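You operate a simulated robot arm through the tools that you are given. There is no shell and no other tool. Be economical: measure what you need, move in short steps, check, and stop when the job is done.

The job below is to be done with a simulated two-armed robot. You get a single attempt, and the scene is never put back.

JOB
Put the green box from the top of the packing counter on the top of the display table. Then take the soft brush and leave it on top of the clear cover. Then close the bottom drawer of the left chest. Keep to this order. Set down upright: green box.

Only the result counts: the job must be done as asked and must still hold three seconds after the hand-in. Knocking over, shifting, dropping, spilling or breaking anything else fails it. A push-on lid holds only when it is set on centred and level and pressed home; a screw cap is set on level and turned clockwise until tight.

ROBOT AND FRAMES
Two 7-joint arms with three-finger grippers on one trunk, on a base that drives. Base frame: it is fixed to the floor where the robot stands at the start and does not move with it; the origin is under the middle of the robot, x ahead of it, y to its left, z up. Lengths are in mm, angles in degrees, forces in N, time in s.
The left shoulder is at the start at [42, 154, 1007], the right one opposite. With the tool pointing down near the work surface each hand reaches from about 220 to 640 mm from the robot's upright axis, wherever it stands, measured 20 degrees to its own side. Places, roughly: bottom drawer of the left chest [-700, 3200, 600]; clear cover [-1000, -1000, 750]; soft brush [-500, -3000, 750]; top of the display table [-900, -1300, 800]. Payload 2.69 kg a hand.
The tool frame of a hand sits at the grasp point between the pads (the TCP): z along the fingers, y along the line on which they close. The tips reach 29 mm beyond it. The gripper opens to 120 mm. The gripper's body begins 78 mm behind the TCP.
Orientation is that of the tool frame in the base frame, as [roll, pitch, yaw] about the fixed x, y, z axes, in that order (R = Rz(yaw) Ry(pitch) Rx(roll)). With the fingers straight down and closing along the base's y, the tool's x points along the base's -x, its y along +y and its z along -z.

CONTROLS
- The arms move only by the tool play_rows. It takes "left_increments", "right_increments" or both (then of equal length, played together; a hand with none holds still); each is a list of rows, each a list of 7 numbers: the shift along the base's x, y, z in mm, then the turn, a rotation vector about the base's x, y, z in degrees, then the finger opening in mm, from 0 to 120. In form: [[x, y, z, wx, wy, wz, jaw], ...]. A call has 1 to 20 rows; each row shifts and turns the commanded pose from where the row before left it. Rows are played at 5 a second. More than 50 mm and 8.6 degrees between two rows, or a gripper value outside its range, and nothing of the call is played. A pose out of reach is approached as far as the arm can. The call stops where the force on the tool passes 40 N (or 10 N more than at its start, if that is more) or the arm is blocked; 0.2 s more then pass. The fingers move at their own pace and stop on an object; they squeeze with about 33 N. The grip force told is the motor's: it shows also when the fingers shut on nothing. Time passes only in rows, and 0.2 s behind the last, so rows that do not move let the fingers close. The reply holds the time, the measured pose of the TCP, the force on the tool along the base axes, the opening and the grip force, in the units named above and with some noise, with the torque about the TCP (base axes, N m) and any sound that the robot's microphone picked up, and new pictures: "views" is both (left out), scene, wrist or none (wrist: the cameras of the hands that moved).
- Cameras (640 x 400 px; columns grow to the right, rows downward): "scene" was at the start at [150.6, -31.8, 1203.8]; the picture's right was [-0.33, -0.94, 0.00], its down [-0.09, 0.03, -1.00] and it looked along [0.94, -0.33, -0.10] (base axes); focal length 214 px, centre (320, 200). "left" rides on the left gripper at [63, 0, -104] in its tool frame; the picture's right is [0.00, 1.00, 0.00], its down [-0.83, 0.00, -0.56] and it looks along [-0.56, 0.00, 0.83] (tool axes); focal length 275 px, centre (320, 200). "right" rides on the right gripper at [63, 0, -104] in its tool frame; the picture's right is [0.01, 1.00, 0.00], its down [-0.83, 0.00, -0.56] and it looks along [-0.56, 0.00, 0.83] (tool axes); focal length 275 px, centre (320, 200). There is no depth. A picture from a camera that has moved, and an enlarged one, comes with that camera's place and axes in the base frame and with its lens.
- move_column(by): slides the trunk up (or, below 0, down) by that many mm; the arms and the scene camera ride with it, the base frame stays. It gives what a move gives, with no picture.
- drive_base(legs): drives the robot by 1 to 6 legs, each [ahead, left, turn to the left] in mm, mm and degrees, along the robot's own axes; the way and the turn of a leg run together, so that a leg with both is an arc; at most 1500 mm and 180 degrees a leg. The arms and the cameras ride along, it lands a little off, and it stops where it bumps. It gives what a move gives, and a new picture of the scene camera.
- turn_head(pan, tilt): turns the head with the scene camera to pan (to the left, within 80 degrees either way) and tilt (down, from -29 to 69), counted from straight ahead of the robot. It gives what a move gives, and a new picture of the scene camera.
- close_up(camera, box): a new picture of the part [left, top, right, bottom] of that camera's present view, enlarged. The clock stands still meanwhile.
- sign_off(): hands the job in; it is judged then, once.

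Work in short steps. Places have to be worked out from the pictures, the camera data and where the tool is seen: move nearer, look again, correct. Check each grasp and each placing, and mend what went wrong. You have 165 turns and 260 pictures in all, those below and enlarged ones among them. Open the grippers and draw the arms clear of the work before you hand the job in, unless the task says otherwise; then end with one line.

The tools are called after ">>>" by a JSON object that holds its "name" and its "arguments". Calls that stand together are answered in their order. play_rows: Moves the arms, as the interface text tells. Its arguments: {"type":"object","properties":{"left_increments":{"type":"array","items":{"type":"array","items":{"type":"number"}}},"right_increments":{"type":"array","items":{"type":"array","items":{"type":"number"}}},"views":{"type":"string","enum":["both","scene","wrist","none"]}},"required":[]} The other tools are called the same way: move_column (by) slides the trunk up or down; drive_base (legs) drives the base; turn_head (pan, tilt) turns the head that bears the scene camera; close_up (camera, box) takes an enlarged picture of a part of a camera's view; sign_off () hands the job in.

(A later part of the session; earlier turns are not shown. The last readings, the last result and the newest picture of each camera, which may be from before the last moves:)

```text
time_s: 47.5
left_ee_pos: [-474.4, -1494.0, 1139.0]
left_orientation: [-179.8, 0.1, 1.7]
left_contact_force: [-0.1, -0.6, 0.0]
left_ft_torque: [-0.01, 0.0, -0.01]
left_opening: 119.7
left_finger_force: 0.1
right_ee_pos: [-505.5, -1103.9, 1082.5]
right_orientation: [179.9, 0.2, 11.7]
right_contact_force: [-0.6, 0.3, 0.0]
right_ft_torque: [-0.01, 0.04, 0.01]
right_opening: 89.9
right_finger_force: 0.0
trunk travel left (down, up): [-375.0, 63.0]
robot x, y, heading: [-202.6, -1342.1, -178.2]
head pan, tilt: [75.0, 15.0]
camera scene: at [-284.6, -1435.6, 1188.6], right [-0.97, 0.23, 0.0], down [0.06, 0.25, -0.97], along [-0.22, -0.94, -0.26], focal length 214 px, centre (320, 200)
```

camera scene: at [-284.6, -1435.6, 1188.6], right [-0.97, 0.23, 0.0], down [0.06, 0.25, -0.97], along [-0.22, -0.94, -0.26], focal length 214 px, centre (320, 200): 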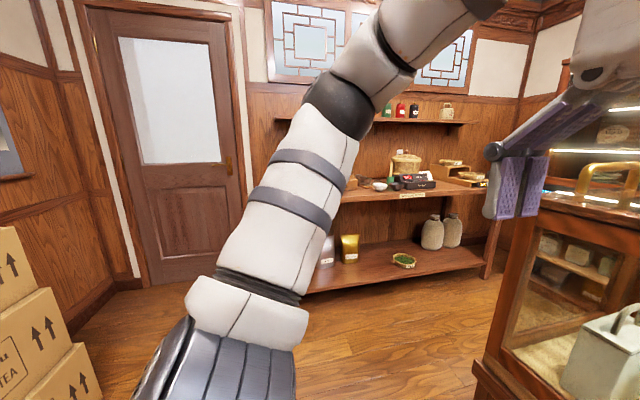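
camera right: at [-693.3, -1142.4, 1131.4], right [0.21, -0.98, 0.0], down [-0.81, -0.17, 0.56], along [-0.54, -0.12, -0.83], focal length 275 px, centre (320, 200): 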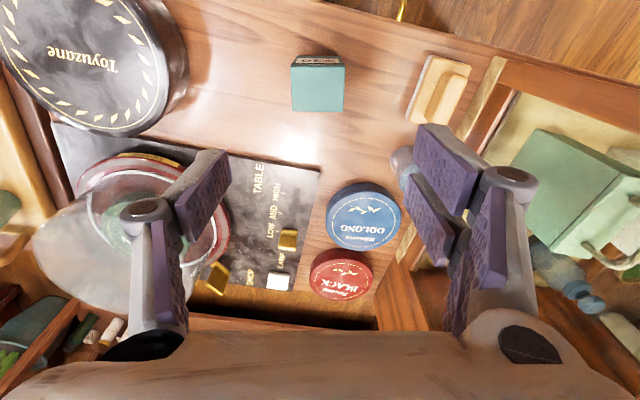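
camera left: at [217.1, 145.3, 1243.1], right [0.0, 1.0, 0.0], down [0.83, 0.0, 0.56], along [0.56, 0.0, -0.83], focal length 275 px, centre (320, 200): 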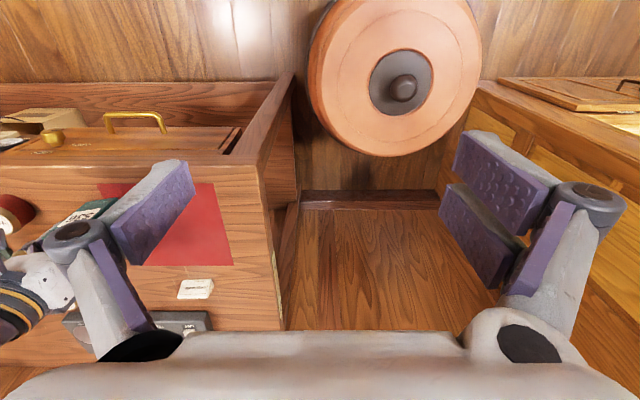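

I'll back off, turn left toward the far shelf, and approach it to y≈-2200.

>>> {"name": "turn_head", "arguments": {"pan": 0, "tilt": 25}}

>>> {"name": "drive_base", "arguments": {"legs": [[-150, 0, 0], [0, 0, 88], [700, 0, 0]]}}

```text
time_s: 49.0
left_ee_pos: [-475.8, -1494.4, 1138.7]
left_orientation: [-180.0, 0.1, 1.6]
left_contact_force: [0.2, 0.0, 0.3]
left_ft_torque: [-0.01, 0.01, -0.01]
left_opening: 120.2
left_finger_force: 0.1
right_ee_pos: [-503.9, -1105.3, 1083.4]
right_orientation: [179.9, 0.2, 11.7]
right_contact_force: [0.7, 0.4, -0.1]
right_ft_torque: [0.0, -0.01, 0.01]
right_opening: 89.8
right_finger_force: 0.1
trunk travel left (down, up): [-375.0, 63.0]
robot x, y, heading: [-198.3, -1339.9, -178.3]
head pan, tilt: [0.0, 25.0]
camera scene: at [-355.1, -1347.5, 1172.4], right [-0.03, 1.0, 0.0], down [0.42, 0.01, -0.91], along [-0.91, -0.03, -0.42], focal length 214 px, centre (320, 200)
```

scene: 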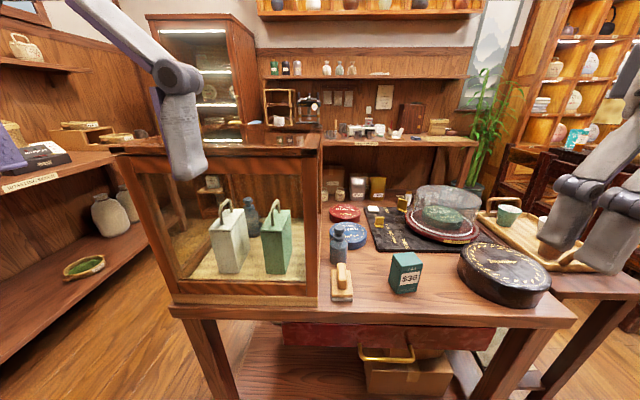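

```text
time_s: 57.6
left_ee_pos: [98.8, -2309.3, 1140.2]
left_orientation: [-179.9, -0.1, 89.9]
left_contact_force: [0.4, 0.1, -0.3]
left_ft_torque: [0.02, -0.01, 0.02]
left_opening: 119.9
left_finger_force: 0.1
right_ee_pos: [-291.2, -2325.6, 1084.2]
right_orientation: [180.0, 0.1, 100.0]
right_contact_force: [-1.0, 0.0, -0.3]
right_ft_torque: [0.01, 0.01, 0.01]
right_opening: 89.9
right_finger_force: 0.1
trunk travel left (down, up): [-375.0, 63.0]
robot x, y, heading: [-47.7, -2027.3, -90.4]
head pan, tilt: [0.0, 25.0]
camera scene: at [-45.0, -2186.0, 1172.3], right [-1.0, 0.0, 0.0], down [0.0, 0.42, -0.91], along [0.0, -0.91, -0.42], focal length 214 px, centre (320, 200)
```

scene: 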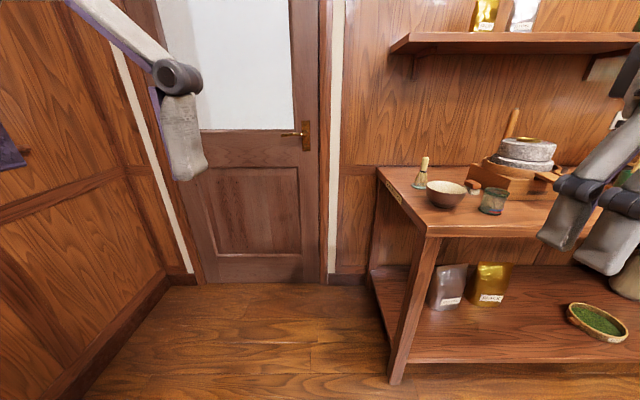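

Shelf in view with a bowl, whisk, cup and stone mill. Zooming and panning to find the brush.

>>> {"name": "close_up", "arguments": {"camera": "scene", "box": [370, 80, 640, 250]}}

>>> {"name": "turn_head", "arguments": {"pan": -35, "tilt": 25}}

```text
2.35 times, centred on (505, 165) of scene
camera zoom: at [-45.0, -2186.0, 1172.3], right [-1.0, 0.0, 0.0], down [0.0, 0.42, -0.91], along [0.0, -0.91, -0.42], focal length 505 px, centre (-115, 282)
```

zoom: 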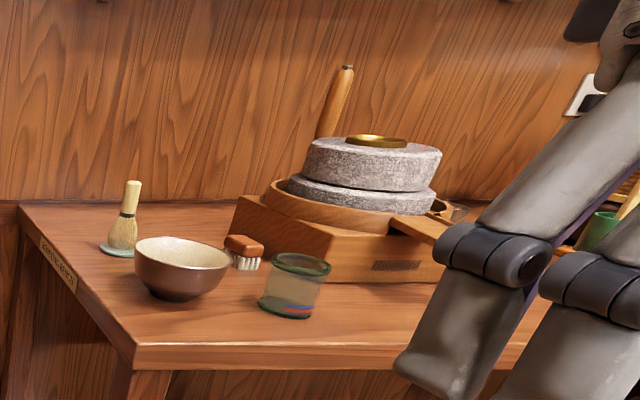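

```text
time_s: 58.6
left_ee_pos: [98.2, -2308.7, 1139.6]
left_orientation: [-179.9, 0.2, 89.9]
left_contact_force: [0.2, -0.4, 0.7]
left_ft_torque: [0.01, 0.01, -0.02]
left_opening: 119.8
left_finger_force: 0.0
right_ee_pos: [-291.4, -2326.9, 1083.3]
right_orientation: [180.0, 0.0, 100.0]
right_contact_force: [-0.4, 0.1, 0.1]
right_ft_torque: [0.01, -0.01, -0.03]
right_opening: 90.0
right_finger_force: 0.1
trunk travel left (down, up): [-375.0, 63.0]
robot x, y, heading: [-43.6, -2027.3, -90.1]
head pan, tilt: [-35.0, 25.0]
camera scene: at [-97.8, -2169.0, 1172.4], right [-0.82, 0.57, 0.0], down [0.24, 0.35, -0.91], along [-0.52, -0.74, -0.42], focal length 214 px, centre (320, 200)
```

scene: 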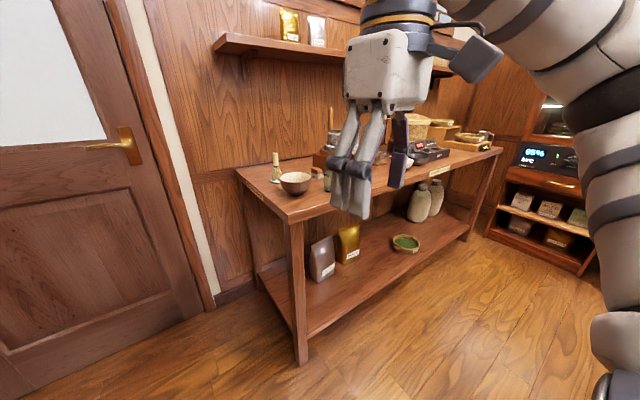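

A small wooden-backed brush sits between the bowl and the mill. I shift right to view the whole shelf from the front.

>>> {"name": "drive_base", "arguments": {"legs": [[0, -350, 0]]}}

>>> {"name": "turn_head", "arguments": {"pan": 0, "tilt": 25}}

```text
time_s: 61.9
left_ee_pos: [-253.3, -2309.0, 1139.1]
left_orientation: [-179.9, 0.1, 90.0]
left_contact_force: [-0.3, -0.2, 0.4]
left_ft_torque: [0.0, 0.02, -0.01]
left_opening: 120.1
left_finger_force: 0.1
right_ee_pos: [-643.3, -2326.4, 1083.6]
right_orientation: [179.9, 0.1, 100.0]
right_contact_force: [-0.3, 0.3, 0.1]
right_ft_torque: [0.01, 0.01, 0.03]
right_opening: 90.1
right_finger_force: 0.0
trunk travel left (down, up): [-375.0, 63.0]
robot x, y, heading: [-394.6, -2032.1, -90.1]
head pan, tilt: [-35.0, 25.0]
camera scene: at [-451.1, -2168.9, 1172.4], right [-0.82, 0.57, 0.0], down [0.24, 0.35, -0.91], along [-0.52, -0.74, -0.42], focal length 214 px, centre (320, 200)
```

scene: 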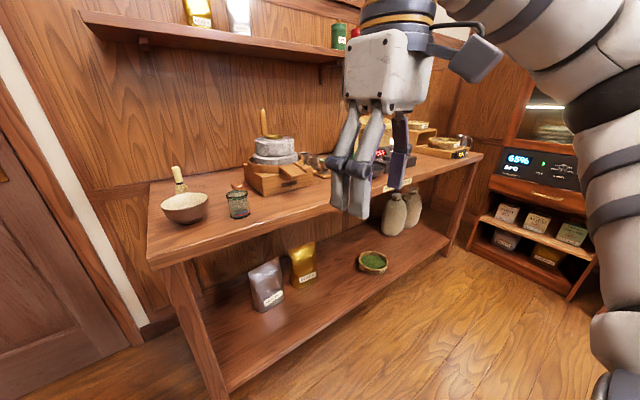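

```text
time_s: 62.9
left_ee_pos: [-253.7, -2307.8, 1138.2]
left_orientation: [-180.0, 0.1, 90.1]
left_contact_force: [0.6, 0.5, 0.1]
left_ft_torque: [0.01, 0.03, 0.0]
left_opening: 120.1
left_finger_force: 0.0
right_ee_pos: [-643.4, -2326.8, 1083.9]
right_orientation: [179.9, 0.1, 100.2]
right_contact_force: [0.2, -0.7, -0.1]
right_ft_torque: [0.02, 0.0, 0.01]
right_opening: 89.8
right_finger_force: 0.0
trunk travel left (down, up): [-375.0, 63.0]
robot x, y, heading: [-400.2, -2031.0, -90.1]
head pan, tilt: [0.0, 25.0]
camera scene: at [-398.1, -2185.5, 1172.4], right [-1.0, 0.0, 0.0], down [0.0, 0.42, -0.91], along [0.0, -0.91, -0.42], focal length 214 px, centre (320, 200)
```

scene: 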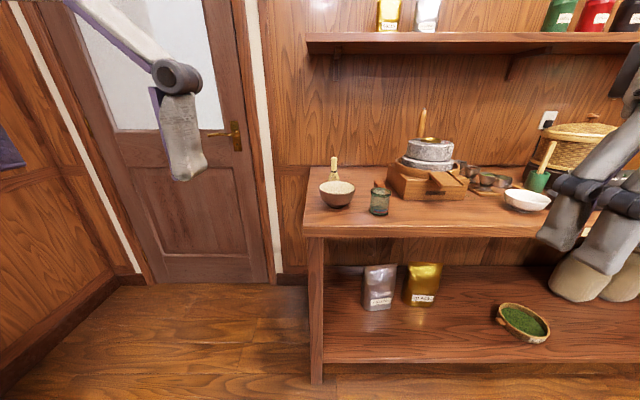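

>>> {"name": "close_up", "arguments": {"camera": "scene", "box": [310, 100, 470, 220]}}

>>> {"name": "close_up", "arguments": {"camera": "scene", "box": [450, 100, 640, 220]}}

>>> {"name": "close_up", "arguments": {"camera": "right", "box": [0, 0, 640, 400]}}

>>> {"name": "close_up", "arguments": {"camera": "left", "box": [0, 0, 640, 400]}}

```text
3.33 times, centred on (390, 160) of scene
camera zoom: at [-398.1, -2185.5, 1172.4], right [-1.0, 0.0, 0.0], down [0.0, 0.42, -0.91], along [0.0, -0.91, -0.42], focal length 715 px, centre (87, 333)
```

zoom: 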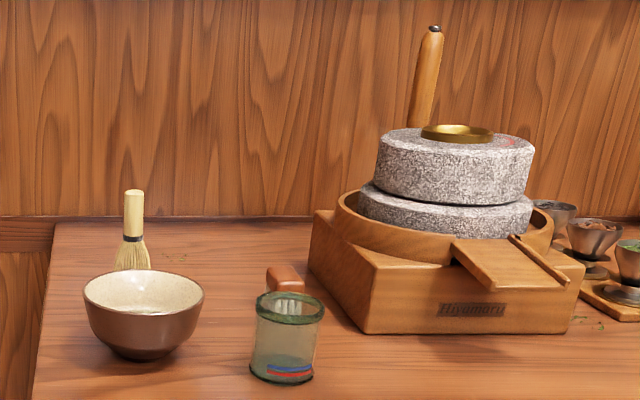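

```text
3.33 times, centred on (545, 160) of scene
camera zoom: at [-398.1, -2185.5, 1172.4], right [-1.0, 0.0, 0.0], down [0.0, 0.42, -0.91], along [0.0, -0.91, -0.42], focal length 715 px, centre (-430, 333)
```

zoom: 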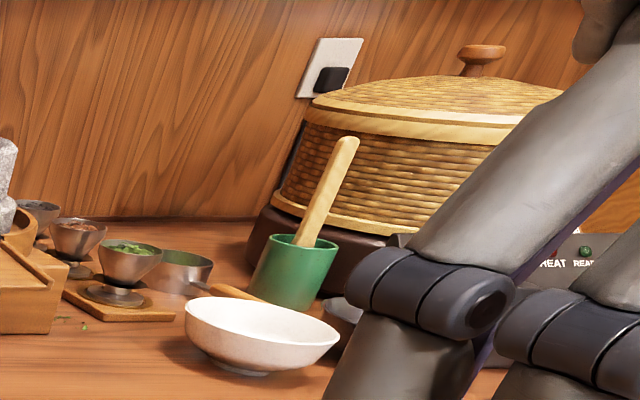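

```text
1.00 times, centred on (320, 200) of right (not enlarged: the box is as wide or as high as the picture)
camera zoom: at [-654.8, -2264.1, 1188.8], right [0.98, 0.18, 0.0], down [0.15, -0.82, 0.56], along [0.1, -0.55, -0.83], focal length 275 px, centre (320, 200)
```

zoom: 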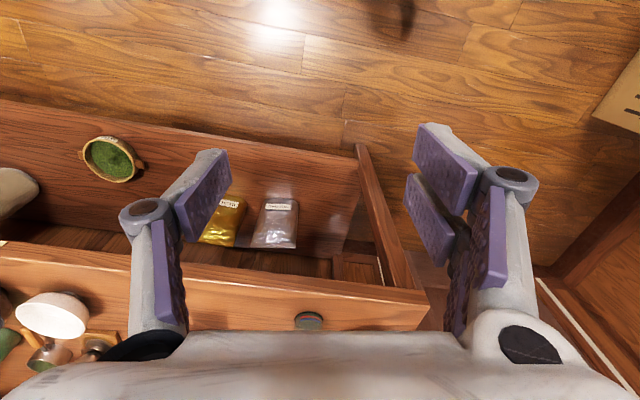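

```text
1.00 times, centred on (320, 200) of left (not enlarged: the box is as wide or as high as the picture)
camera zoom: at [-253.8, -2244.9, 1243.2], right [1.0, 0.0, 0.0], down [0.0, -0.83, 0.56], along [0.0, -0.56, -0.83], focal length 275 px, centre (320, 200)
```

zoom: 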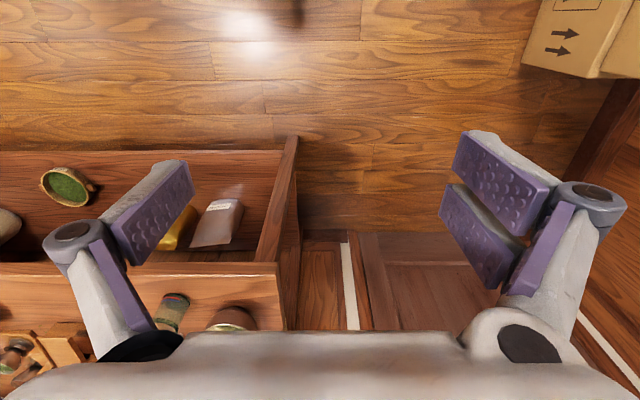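

The wood-backed, white-bristled brush is near (-612,-2925,~875). I drive closer so the right hand can reach, stopping short of the shelf edge (~y -2690).

>>> {"name": "drive_base", "arguments": {"legs": [[280, 0, 0]]}}

>>> {"name": "turn_head", "arguments": {"pan": -10, "tilt": 35}}

>>> {"name": "close_up", "arguments": {"camera": "right", "box": [0, 0, 640, 400]}}

```text
time_s: 64.8
left_ee_pos: [-254.9, -2589.8, 1139.5]
left_orientation: [-179.9, 0.0, 89.9]
left_contact_force: [-0.4, -0.5, 0.1]
left_ft_torque: [0.04, 0.0, 0.01]
left_opening: 120.1
left_finger_force: 0.1
right_ee_pos: [-645.0, -2605.3, 1082.5]
right_orientation: [179.9, 0.2, 100.0]
right_contact_force: [0.6, 0.0, 0.2]
right_ft_torque: [0.06, -0.02, 0.01]
right_opening: 89.9
right_finger_force: 0.1
trunk travel left (down, up): [-375.0, 63.0]
robot x, y, heading: [-396.8, -2305.9, -89.9]
head pan, tilt: [0.0, 25.0]
camera scene: at [-398.6, -2465.5, 1172.3], right [-1.0, 0.0, 0.0], down [0.0, 0.42, -0.91], along [0.0, -0.91, -0.42], focal length 214 px, centre (320, 200)
```

scene: 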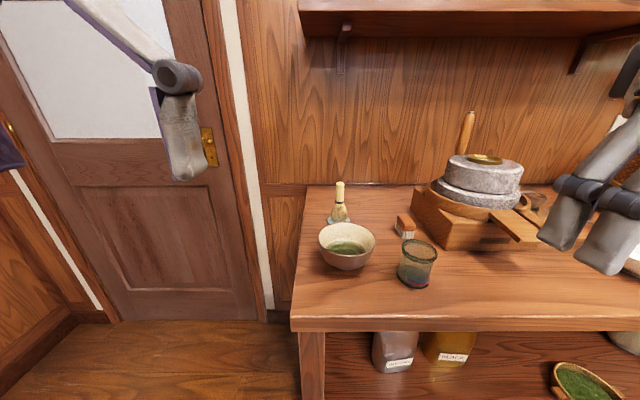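

```text
time_s: 65.5
left_ee_pos: [-254.2, -2588.7, 1140.2]
left_orientation: [-179.9, 0.2, 89.9]
left_contact_force: [0.5, 0.2, -0.6]
left_ft_torque: [-0.02, 0.01, 0.01]
left_opening: 119.8
left_finger_force: 0.2
right_ee_pos: [-644.5, -2604.8, 1083.2]
right_orientation: [179.9, 0.0, 99.9]
right_contact_force: [0.3, 0.5, -0.6]
right_ft_torque: [0.01, 0.0, -0.01]
right_opening: 89.7
right_finger_force: 0.0
trunk travel left (down, up): [-375.0, 63.0]
robot x, y, heading: [-396.8, -2306.6, -90.0]
head pan, tilt: [-10.0, 35.0]
camera scene: at [-413.8, -2459.5, 1156.7], right [-0.98, 0.17, 0.0], down [0.1, 0.56, -0.82], along [-0.14, -0.81, -0.57], focal length 214 px, centre (320, 200)
```

scene: 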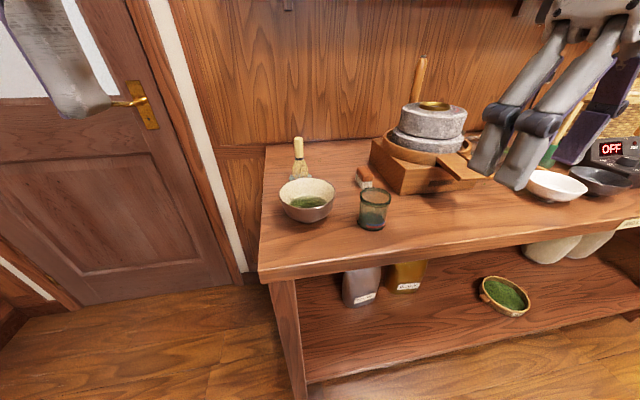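

```text
1.00 times, centred on (320, 200) of right (not enlarged: the box is as wide or as high as the picture)
camera zoom: at [-655.6, -2542.8, 1188.8], right [0.98, 0.18, 0.0], down [0.15, -0.82, 0.56], along [0.1, -0.55, -0.83], focal length 275 px, centre (320, 200)
```

zoom: 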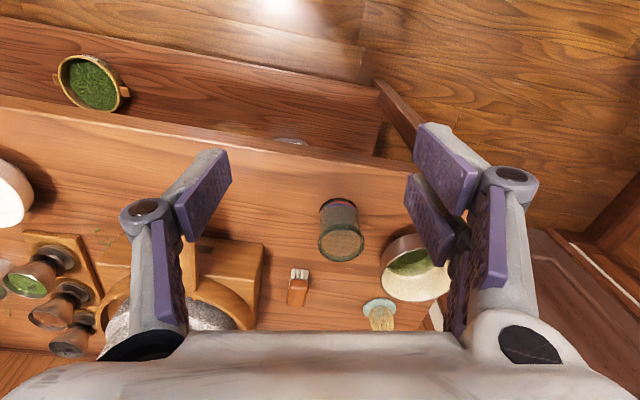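

>>> {"name": "close_up", "arguments": {"camera": "scene", "box": [270, 120, 430, 240]}}

>>> {"name": "close_up", "arguments": {"camera": "right", "box": [240, 200, 440, 340]}}

```text
3.33 times, centred on (350, 180) of scene
camera zoom: at [-413.8, -2459.5, 1156.7], right [-0.98, 0.17, 0.0], down [0.1, 0.56, -0.82], along [-0.14, -0.81, -0.57], focal length 715 px, centre (220, 267)
```

zoom: 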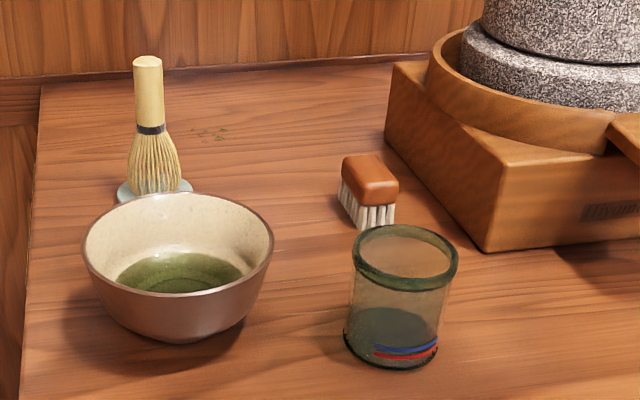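

```text
2.86 times, centred on (340, 270) of right
camera zoom: at [-655.6, -2542.8, 1188.8], right [0.98, 0.18, 0.0], down [0.15, -0.82, 0.56], along [0.1, -0.55, -0.83], focal length 786 px, centre (263, 0)
```

zoom: 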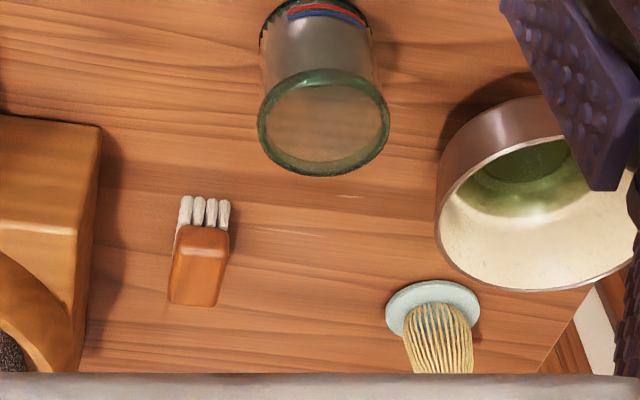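

The wooden-backed brush (beside the whisk, which is a chasen) is the soft brush: centre about (-622,-2943), top ≈887, long axis along y. I drive 50 ahead and 45 right for reach, then bring the hand above it.

>>> {"name": "drive_base", "arguments": {"legs": [[50, -45, 0]]}}

>>> {"name": "play_rows", "arguments": {"right_increments": [[0, -40, 0, 0, 0, -3.5, 70], [10, -45, 0, 0, 0, -3.5, 70], [15, -45, 0, 0, 0, 0, 70], [15, -45, -10, 0, 0, 0, 70], [15, -45, -10, 0, 0, 0, 70], [12, -45, -10, 0, 0, 0, 70], [0, 0, -30, 0, 0, 0, 70], [0, 0, 0, 0, 0, 0, 70]]}}

```text
time_s: 66.6
left_ee_pos: [-299.1, -2637.8, 1139.7]
left_orientation: [-179.9, 0.0, 90.0]
left_contact_force: [-0.4, 0.5, 0.1]
left_ft_torque: [0.02, -0.06, 0.0]
left_opening: 120.0
left_finger_force: 0.0
right_ee_pos: [-689.4, -2655.3, 1083.4]
right_orientation: [179.9, 0.0, 100.0]
right_contact_force: [-0.2, -0.1, -0.5]
right_ft_torque: [0.0, -0.03, 0.03]
right_opening: 89.9
right_finger_force: 0.1
trunk travel left (down, up): [-375.0, 63.0]
robot x, y, heading: [-441.7, -2355.2, -90.3]
head pan, tilt: [-10.0, 35.0]
camera scene: at [-458.7, -2509.3, 1156.5], right [-0.98, 0.17, 0.0], down [0.1, 0.57, -0.82], along [-0.14, -0.81, -0.57], focal length 214 px, centre (320, 200)
```

scene: 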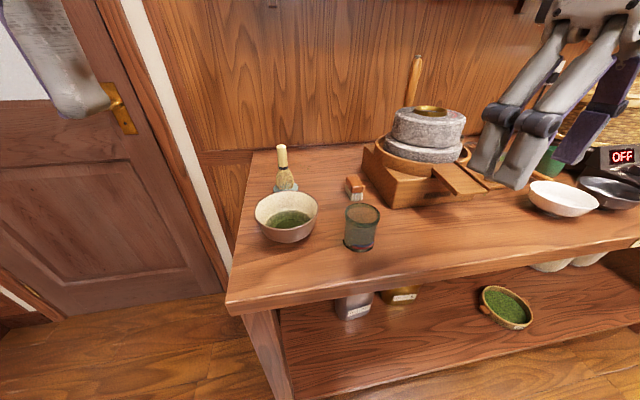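

```text
time_s: 68.4
left_ee_pos: [-299.3, -2636.9, 1139.6]
left_orientation: [-179.9, 0.1, 89.9]
left_contact_force: [-0.6, -0.1, 0.5]
left_ft_torque: [-0.01, 0.01, -0.01]
left_opening: 120.1
left_finger_force: 0.1
right_ee_pos: [-625.5, -2892.5, 1027.5]
right_orientation: [179.9, 0.1, 93.0]
right_contact_force: [-0.5, 0.0, -0.7]
right_ft_torque: [-0.03, 0.0, -0.03]
right_opening: 69.8
right_finger_force: 0.0
right hand out of reach, approached as far as the arm can: row 6
trunk travel left (down, up): [-375.0, 63.0]
robot x, y, heading: [-439.0, -2356.1, -90.1]
head pan, tilt: [-10.0, 35.0]
camera scene: at [-458.1, -2508.6, 1156.6], right [-0.98, 0.17, 0.0], down [0.1, 0.56, -0.82], along [-0.14, -0.81, -0.57], focal length 214 px, centre (320, 200)
camera right: at [-629.8, -2829.2, 1132.6], right [1.0, 0.06, 0.0], down [0.05, -0.83, 0.56], along [0.03, -0.56, -0.83], focal length 275 px, centre (320, 200)
```

scene: 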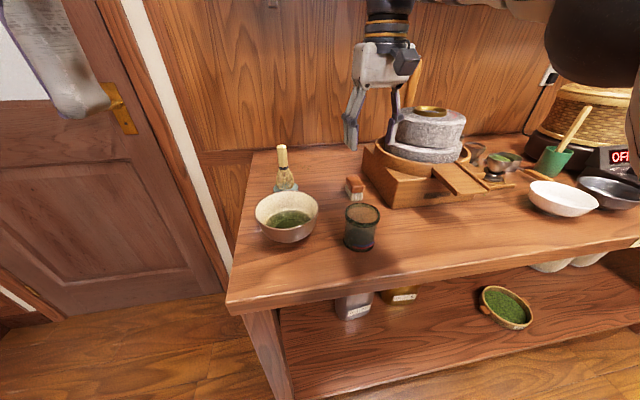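
right: 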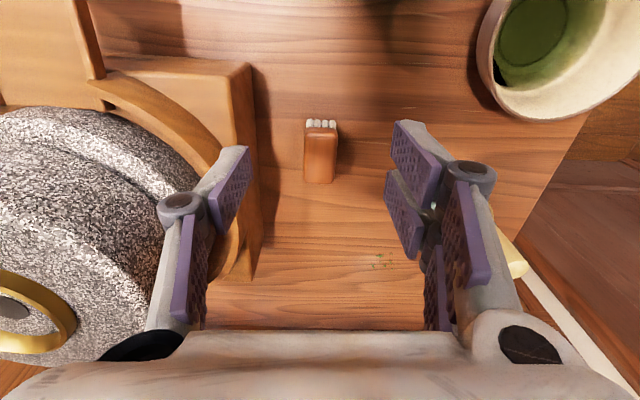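

Brush centre ≈(-624,-2947); the mill tray side is at x≈-677, so I'll use a 50 mm opening and bias slightly away from the tray. Lower first and check pose.

>>> {"name": "play_rows", "arguments": {"right_increments": [[5, 0, -30, 0, 0, 0, 50], [0, -10, -30, 0, 0, 0, 50], [0, -10, 0, 0, 0, 0, 50], [0, 0, 0, 0, 0, 0, 50]], "views": "wrist"}}

```text
time_s: 69.4
left_ee_pos: [-298.4, -2638.2, 1139.8]
left_orientation: [-179.9, 0.1, 89.9]
left_contact_force: [0.0, -0.6, -1.0]
left_ft_torque: [-0.01, 0.03, 0.02]
left_opening: 120.0
left_finger_force: 0.1
right_ee_pos: [-622.6, -2915.6, 967.2]
right_orientation: [179.9, 0.1, 93.0]
right_contact_force: [0.3, -0.3, -0.9]
right_ft_torque: [-0.01, 0.0, -0.04]
right_opening: 50.0
right_finger_force: 0.1
trunk travel left (down, up): [-375.0, 63.0]
robot x, y, heading: [-444.1, -2355.1, -90.0]
head pan, tilt: [-10.0, 35.0]
camera right: at [-625.5, -2851.0, 1072.9], right [1.0, 0.06, 0.0], down [0.05, -0.83, 0.56], along [0.03, -0.56, -0.83], focal length 275 px, centre (320, 200)
```

right: 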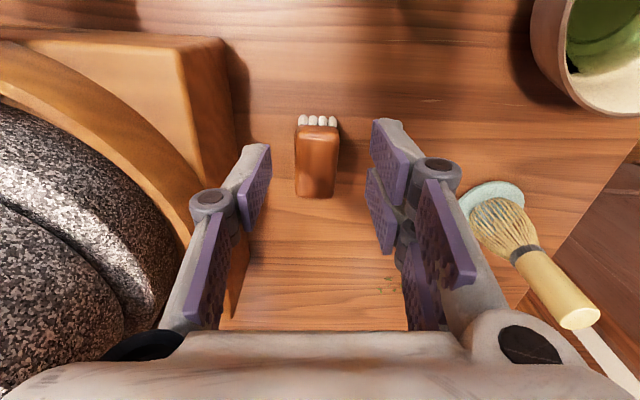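

Tray side is actually at x≈-690, so ~20 mm clearance. Move over the brush and descend to TCP z≈897.

>>> {"name": "play_rows", "arguments": {"right_increments": [[1, -15, 0, 0, 0, 0, 50], [1, -15, -10, 0, 0, 0, 50], [0, 0, -20, 0, 0, 0, 50], [0, 0, -15, 0, 0, 0, 50], [0, 0, -10, 0, 0, 0, 50], [0, 0, -10, 0, 0, 0, 50], [0, 0, 0, 0, 0, 0, 50]]}}

```text
time_s: 71.0
left_ee_pos: [-298.9, -2638.2, 1139.5]
left_orientation: [-179.8, 0.2, 89.8]
left_contact_force: [-1.1, -0.5, 0.4]
left_ft_torque: [-0.01, 0.01, -0.05]
left_opening: 119.9
left_finger_force: 0.0
right_ee_pos: [-624.8, -2946.7, 901.5]
right_orientation: [180.0, 0.0, 93.0]
right_contact_force: [0.4, 0.1, -0.3]
right_ft_torque: [0.0, 0.0, 0.0]
right_opening: 49.9
right_finger_force: 0.0
right hand out of reach, approached as far as the arm can: row 2, 3, 4, 6
trunk travel left (down, up): [-375.0, 63.0]
robot x, y, heading: [-441.5, -2354.4, -89.9]
head pan, tilt: [-10.0, 35.0]
camera scene: at [-458.1, -2508.7, 1156.6], right [-0.98, 0.17, 0.0], down [0.1, 0.56, -0.82], along [-0.14, -0.81, -0.57], focal length 214 px, centre (320, 200)
camera right: at [-627.1, -2883.2, 1007.8], right [1.0, 0.06, 0.0], down [0.05, -0.83, 0.56], along [0.03, -0.55, -0.83], focal length 275 px, centre (320, 200)
```

scene: 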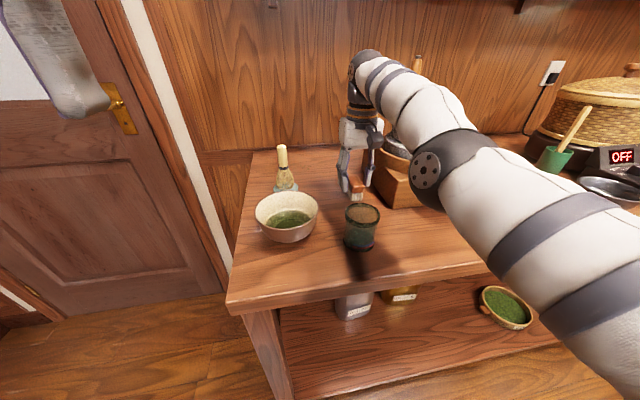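
right: 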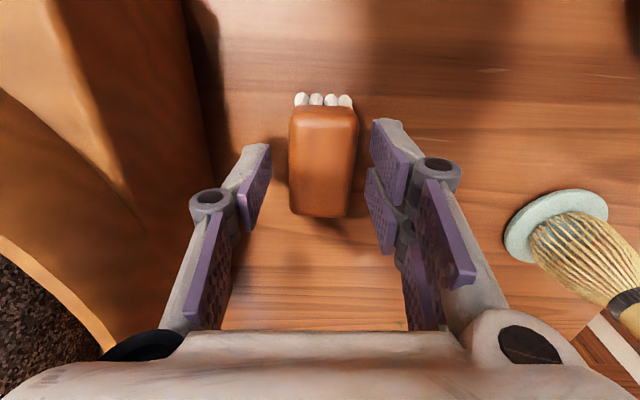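

Centred over the brush. Lower 9 mm more, then close gently on the wooden back.

>>> {"name": "play_rows", "arguments": {"right_increments": [[0, 3, -3, 0, 0, 0, 50], [0, 2, -3, 0, 0, 0, 50], [0, 0, -3, 0, 0, 0, 50], [0, 0, 0, 0, 0, 0, 50]], "views": "wrist"}}

```text
time_s: 72.0
left_ee_pos: [-299.8, -2637.7, 1139.4]
left_orientation: [-179.9, 0.1, 89.9]
left_contact_force: [-0.2, 0.8, -0.4]
left_ft_torque: [0.01, 0.0, -0.02]
left_opening: 120.0
left_finger_force: 0.1
right_ee_pos: [-623.6, -2948.4, 894.0]
right_orientation: [179.9, 0.1, 93.0]
right_contact_force: [-0.1, -0.2, 0.0]
right_ft_torque: [-0.01, -0.01, 0.01]
right_opening: 50.0
right_finger_force: 0.0
right hand out of reach, approached as far as the arm can: row 1, 3
trunk travel left (down, up): [-375.0, 63.0]
robot x, y, heading: [-442.6, -2354.3, -90.4]
head pan, tilt: [-10.0, 35.0]
camera right: at [-626.9, -2884.9, 999.8], right [1.0, 0.06, 0.0], down [0.05, -0.83, 0.56], along [0.03, -0.56, -0.83], focal length 275 px, centre (320, 200)
```

right: 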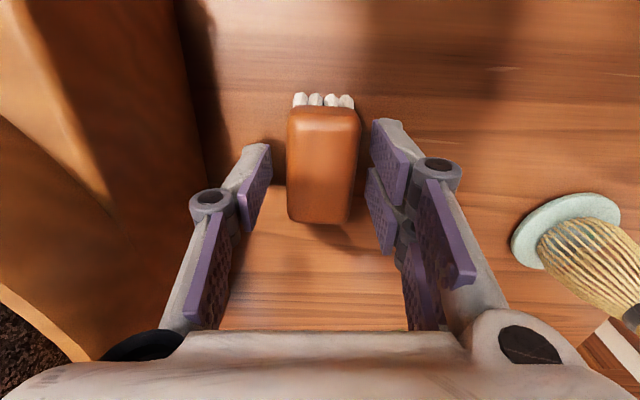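

>>> {"name": "play_rows", "arguments": {"right_increments": [[0, 0, 0, 0, 0, 0, 36], [0, 0, 0, 0, 0, 0, 15], [0, 0, 0, 0, 0, 0, 15], [0, 0, 0, 0, 0, 0, 15]], "views": "wrist"}}

```text
time_s: 73.0
left_ee_pos: [-297.8, -2637.2, 1139.9]
left_orientation: [-179.9, 0.2, 89.9]
left_contact_force: [-0.6, 0.3, 0.2]
left_ft_torque: [0.01, 0.0, 0.01]
left_opening: 119.9
left_finger_force: 0.0
right_ee_pos: [-623.4, -2948.0, 894.0]
right_orientation: [179.9, 0.0, 93.0]
right_contact_force: [-0.7, 0.3, -1.0]
right_ft_torque: [0.02, -0.03, 0.03]
right_opening: 30.7
right_finger_force: 32.4
trunk travel left (down, up): [-375.0, 63.0]
robot x, y, heading: [-443.4, -2358.5, -90.3]
head pan, tilt: [-10.0, 35.0]
camera right: at [-626.9, -2885.0, 999.8], right [1.0, 0.06, 0.0], down [0.05, -0.83, 0.56], along [0.03, -0.56, -0.83], focal length 275 px, centre (320, 200)
```

right: 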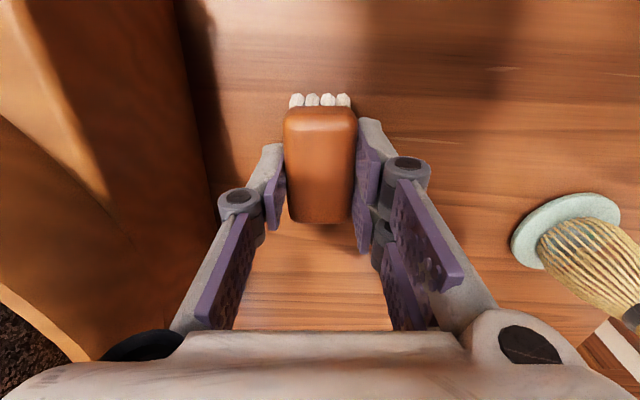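

Gripped at 30.7 mm. Lift straight up, then retract.

>>> {"name": "play_rows", "arguments": {"right_increments": [[0, 0, 15, 0, 0, 0, 15], [0, 5, 30, 0, 0, 0, 15], [0, 10, 40, 0, 0, 0, 15], [0, 20, 40, 0, 0, 0, 15], [0, 30, 30, 0, 0, 0, 15], [0, 40, 20, 0, 0, 0, 15], [0, 45, 15, 0, 0, 0, 15], [-10, 45, 0, 0, 0, 0, 15], [-15, 45, 0, 0, 0, 0, 15], [-20, 40, 0, 0, 0, 0, 15], [0, 0, 0, 0, 0, 0, 15]]}}

```text
time_s: 75.4
left_ee_pos: [-298.4, -2639.1, 1139.8]
left_orientation: [-179.9, 0.1, 89.9]
left_contact_force: [0.5, -0.6, -0.9]
left_ft_torque: [-0.01, -0.01, -0.01]
left_opening: 120.2
left_finger_force: 0.1
right_ee_pos: [-663.0, -2677.5, 1085.2]
right_orientation: [180.0, 0.2, 92.9]
right_contact_force: [0.0, 0.1, -0.8]
right_ft_torque: [0.0, 0.0, 0.01]
right_opening: 30.7
right_finger_force: 32.8
right hand out of reach, approached as far as the arm can: row 2, 3, 4, 5
trunk travel left (down, up): [-375.0, 63.0]
robot x, y, heading: [-441.6, -2356.7, -90.2]
head pan, tilt: [-10.0, 35.0]
camera scene: at [-457.8, -2509.1, 1156.5], right [-0.98, 0.17, 0.0], down [0.1, 0.56, -0.82], along [-0.14, -0.81, -0.57], focal length 214 px, centre (320, 200)
camera right: at [-665.5, -2614.4, 1190.2], right [1.0, 0.06, 0.0], down [0.05, -0.83, 0.56], along [0.03, -0.56, -0.83], focal length 275 px, centre (320, 200)
```

scene: 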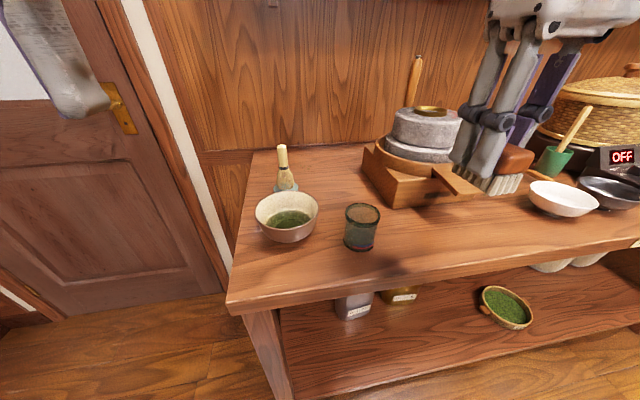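
right: 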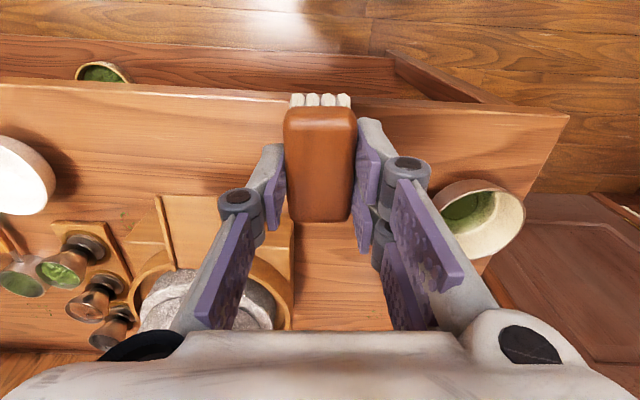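

Brush held. Retrace the proven path: back up, shift left to the aisle, back up to y≈-1180, and turn to face the table.

>>> {"name": "drive_base", "arguments": {"legs": [[-330, 0, 0], [0, 390, 0], [-845, 0, 0], [0, 0, -90]]}}

>>> {"name": "turn_head", "arguments": {"pan": -10, "tilt": 30}}

```text
time_s: 88.6
left_ee_pos: [-327.5, -1334.8, 1140.2]
left_orientation: [-179.8, 0.0, 1.3]
left_contact_force: [0.6, 0.5, 0.4]
left_ft_torque: [-0.02, -0.01, 0.01]
left_opening: 120.1
left_finger_force: 0.1
right_ee_pos: [-377.4, -971.1, 1084.6]
right_orientation: [180.0, 0.0, 4.4]
right_contact_force: [-0.1, 0.6, -0.2]
right_ft_torque: [0.04, -0.01, 0.0]
right_opening: 30.8
right_finger_force: 33.1
trunk travel left (down, up): [-375.0, 63.0]
robot x, y, heading: [-54.4, -1185.1, -178.5]
head pan, tilt: [-10.0, 35.0]
camera scene: at [-201.6, -1173.0, 1156.6], right [0.15, 0.99, 0.0], down [0.57, -0.09, -0.82], along [-0.81, 0.12, -0.57], focal length 214 px, centre (320, 200)
```

scene: 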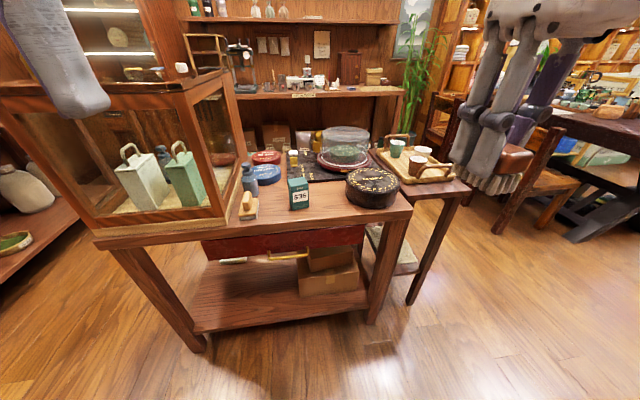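

```text
time_s: 89.3
left_ee_pos: [-327.5, -1334.0, 1139.4]
left_orientation: [-179.9, 0.1, 1.3]
left_contact_force: [-0.4, -0.3, 0.7]
left_ft_torque: [0.02, 0.0, 0.0]
left_opening: 119.7
left_finger_force: 0.0
right_ee_pos: [-377.7, -972.4, 1085.5]
right_orientation: [179.9, 0.1, 4.4]
right_contact_force: [0.0, -0.4, 0.3]
right_ft_torque: [0.0, -0.01, 0.0]
right_opening: 31.0
right_finger_force: 33.0
trunk travel left (down, up): [-375.0, 63.0]
robot x, y, heading: [-53.4, -1183.5, -178.7]
head pan, tilt: [-10.0, 30.0]
camera scene: at [-203.9, -1172.6, 1164.4], right [0.15, 0.99, 0.0], down [0.49, -0.08, -0.87], along [-0.86, 0.13, -0.5], focal length 214 px, centre (320, 200)
```

scene: 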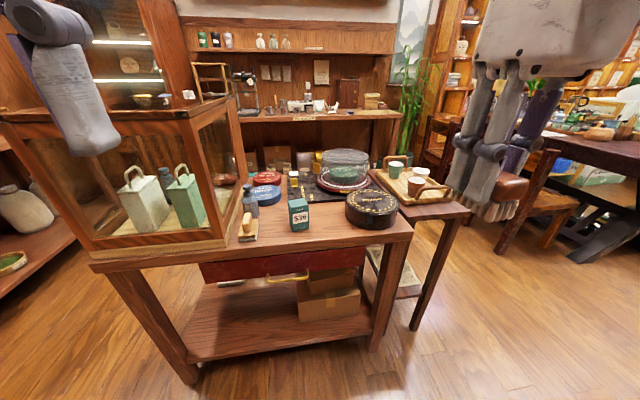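

>>> {"name": "close_up", "arguments": {"camera": "scene", "box": [280, 130, 440, 230]}}

```text
4.00 times, centred on (360, 180) of scene
camera zoom: at [-203.9, -1172.6, 1164.4], right [0.15, 0.99, 0.0], down [0.49, -0.08, -0.87], along [-0.86, 0.13, -0.5], focal length 858 px, centre (160, 280)
```

zoom: 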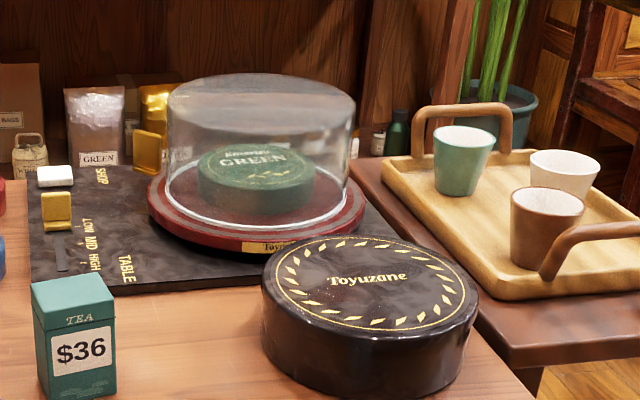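

Clear cover top centre is at about (-1047,-936,885), radius ~100. I look down at my own base to know how close to the table I can stand.

>>> {"name": "turn_head", "arguments": {"pan": 0, "tilt": 69}}

```text
time_s: 90.3
left_ee_pos: [-328.4, -1334.5, 1139.7]
left_orientation: [180.0, 0.0, 1.4]
left_contact_force: [-2.1, -3.8, -6.7]
left_ft_torque: [-0.4, -0.07, 0.14]
left_opening: 114.1
left_finger_force: 0.0
right_ee_pos: [-376.4, -970.9, 1085.8]
right_orientation: [179.9, 0.2, 4.5]
right_contact_force: [-0.4, 0.0, -0.9]
right_ft_torque: [0.01, 0.0, -0.01]
right_opening: 30.7
right_finger_force: 32.9
trunk travel left (down, up): [-375.0, 63.0]
robot x, y, heading: [-48.4, -1184.1, -178.7]
head pan, tilt: [0.0, 68.8]
camera scene: at [-172.4, -1187.2, 1114.4], right [-0.02, 1.0, 0.0], down [0.92, 0.02, -0.39], along [-0.39, -0.01, -0.92], focal length 214 px, centre (320, 200)
```

scene: 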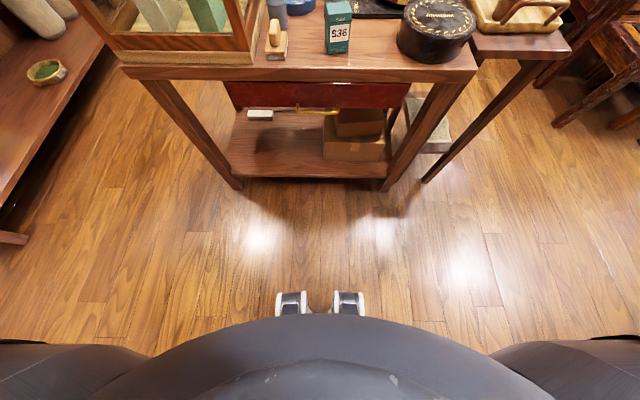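

Base front is only ~130 mm ahead of the axis, so I can approach the table to x≈-460. First raise head and column, and lift the left hand above the glass case height.

>>> {"name": "turn_head", "arguments": {"pan": -10, "tilt": 35}}

>>> {"name": "move_column", "arguments": {"by": 60}}

>>> {"name": "play_rows", "arguments": {"left_increments": [[0, 0, 30, 0, 0, 0, 60], [0, 0, 30, 0, 0, 0, 60], [0, 0, 20, 0, 0, 0, 60], [0, 0, 0, 0, 0, 0, 60]], "views": "scene"}}

```text
time_s: 91.3
left_ee_pos: [-327.0, -1334.2, 1139.3]
left_orientation: [-179.9, 0.1, 1.4]
left_contact_force: [0.1, 0.0, 0.1]
left_ft_torque: [0.01, 0.03, -0.02]
left_opening: 119.9
left_finger_force: 0.0
right_ee_pos: [-377.0, -971.9, 1086.0]
right_orientation: [179.9, 0.1, 4.4]
right_contact_force: [-0.4, -0.2, -0.6]
right_ft_torque: [0.02, -0.04, 0.0]
right_opening: 31.0
right_finger_force: 32.6
trunk travel left (down, up): [-375.0, 63.0]
robot x, y, heading: [-50.8, -1184.9, -178.9]
head pan, tilt: [-10.0, 35.0]
camera scene: at [-201.6, -1173.0, 1156.5], right [0.15, 0.99, 0.0], down [0.57, -0.09, -0.82], along [-0.81, 0.12, -0.57], focal length 214 px, centre (320, 200)
```

scene: 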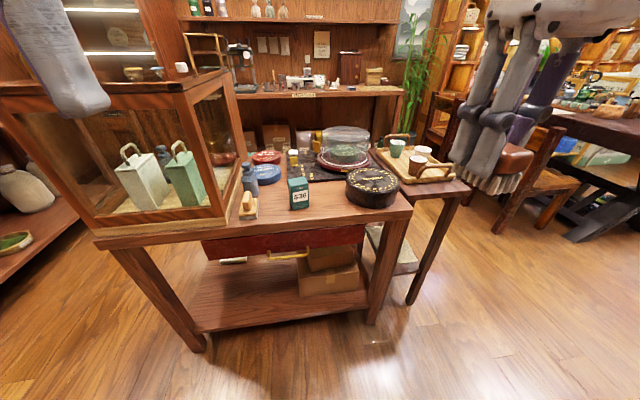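

```text
time_s: 92.3
left_ee_pos: [-328.7, -1335.4, 1198.3]
left_orientation: [-179.9, -0.2, 1.4]
left_contact_force: [-0.4, 0.0, -1.1]
left_ft_torque: [0.03, -0.08, 0.01]
left_opening: 120.1
left_finger_force: 0.0
right_ee_pos: [-377.7, -972.3, 1144.6]
right_orientation: [180.0, 0.0, 4.5]
right_contact_force: [-0.6, -0.5, -1.4]
right_ft_torque: [0.0, -0.04, 0.0]
right_opening: 30.8
right_finger_force: 33.1
trunk travel left (down, up): [-435.0, 3.0]
robot x, y, heading: [-49.9, -1184.5, -178.9]
head pan, tilt: [-10.0, 35.0]
```

```text
time_s: 93.3
left_ee_pos: [-330.7, -1333.8, 1253.0]
left_orientation: [-179.8, 0.2, 1.2]
left_contact_force: [-0.3, 0.5, -0.4]
left_ft_torque: [0.01, 0.02, -0.02]
left_opening: 59.9
left_finger_force: 0.0
left hand out of reach, approached as far as the arm can: row 2, 3
right_ee_pos: [-377.7, -971.4, 1144.6]
right_orientation: [179.9, 0.2, 4.4]
right_contact_force: [-0.5, 0.5, -0.5]
right_ft_torque: [0.0, -0.01, -0.03]
right_opening: 30.9
right_finger_force: 33.1
trunk travel left (down, up): [-435.0, 3.0]
robot x, y, heading: [-49.4, -1182.6, -178.7]
head pan, tilt: [-10.0, 35.0]
camera scene: at [-143.3, -1171.5, 1225.1], right [0.15, 0.99, 0.0], down [0.57, -0.09, -0.82], along [-0.81, 0.12, -0.57], focal length 214 px, centre (320, 200)
```

scene: 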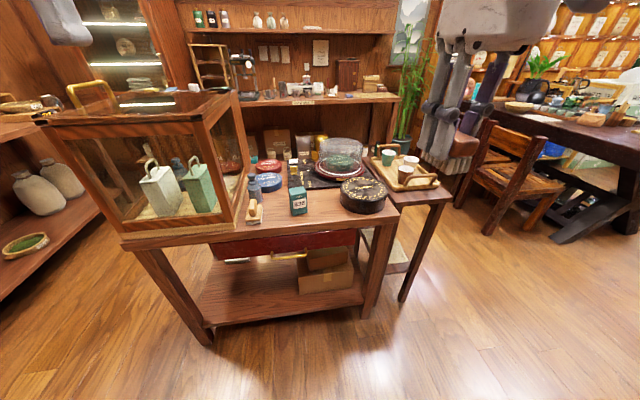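

>>> {"name": "drive_base", "arguments": {"legs": [[0, -60, 0], [330, 0, 0]]}}

```text
time_s: 96.2
left_ee_pos: [-662.5, -1284.0, 1253.7]
left_orientation: [-179.7, 0.2, 1.4]
left_contact_force: [-0.2, 0.3, 0.7]
left_ft_torque: [0.0, -0.03, 0.0]
left_opening: 60.2
left_finger_force: 0.0
right_ee_pos: [-709.4, -921.3, 1145.2]
right_orientation: [179.9, 0.1, 4.5]
right_contact_force: [-0.5, -0.1, 0.1]
right_ft_torque: [-0.02, 0.02, -0.01]
right_opening: 30.7
right_finger_force: 33.4
trunk travel left (down, up): [-435.0, 3.0]
robot x, y, heading: [-383.2, -1132.2, -178.5]
head pan, tilt: [-10.0, 35.0]
camera scene: at [-475.0, -1120.9, 1225.1], right [0.15, 0.99, 0.0], down [0.57, -0.09, -0.82], along [-0.81, 0.12, -0.57], focal length 214 px, centre (320, 200)
```

scene: 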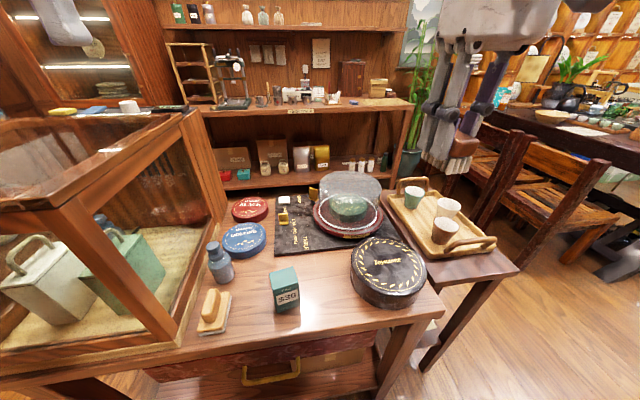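

>>> {"name": "close_up", "arguments": {"camera": "right", "box": [0, 0, 640, 400]}}

>>> {"name": "close_up", "arguments": {"camera": "scene", "box": [270, 150, 430, 250]}}

```text
1.00 times, centred on (320, 200) of right (not enlarged: the box is as wide or as high as the picture)
camera zoom: at [-645.3, -915.5, 1250.3], right [0.08, -1.0, 0.0], down [-0.83, -0.07, 0.56], along [-0.56, -0.05, -0.83], focal length 275 px, centre (320, 200)
```

zoom: 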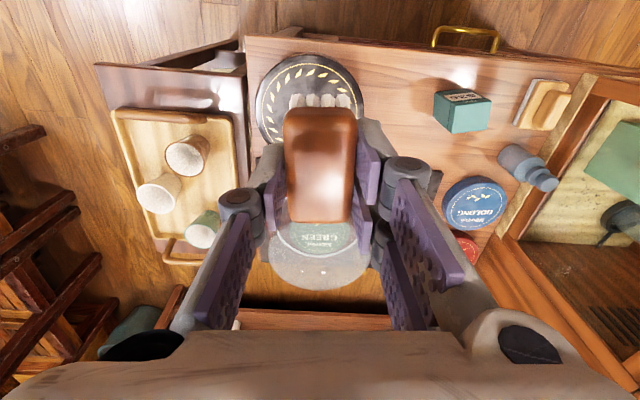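

```text
4.00 times, centred on (350, 200) of scene
camera zoom: at [-475.0, -1120.9, 1225.1], right [0.15, 0.99, 0.0], down [0.57, -0.09, -0.82], along [-0.81, 0.12, -0.57], focal length 858 px, centre (200, 200)
```

zoom: 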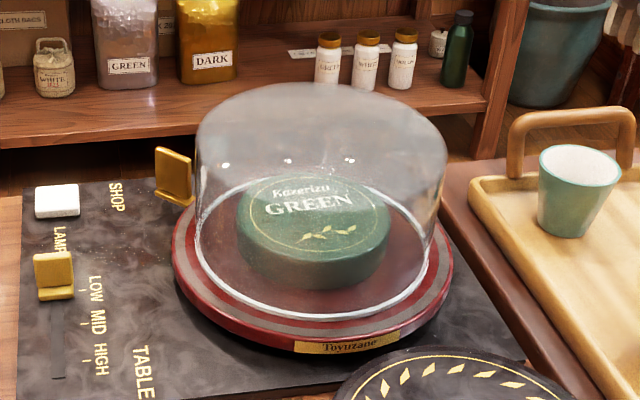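

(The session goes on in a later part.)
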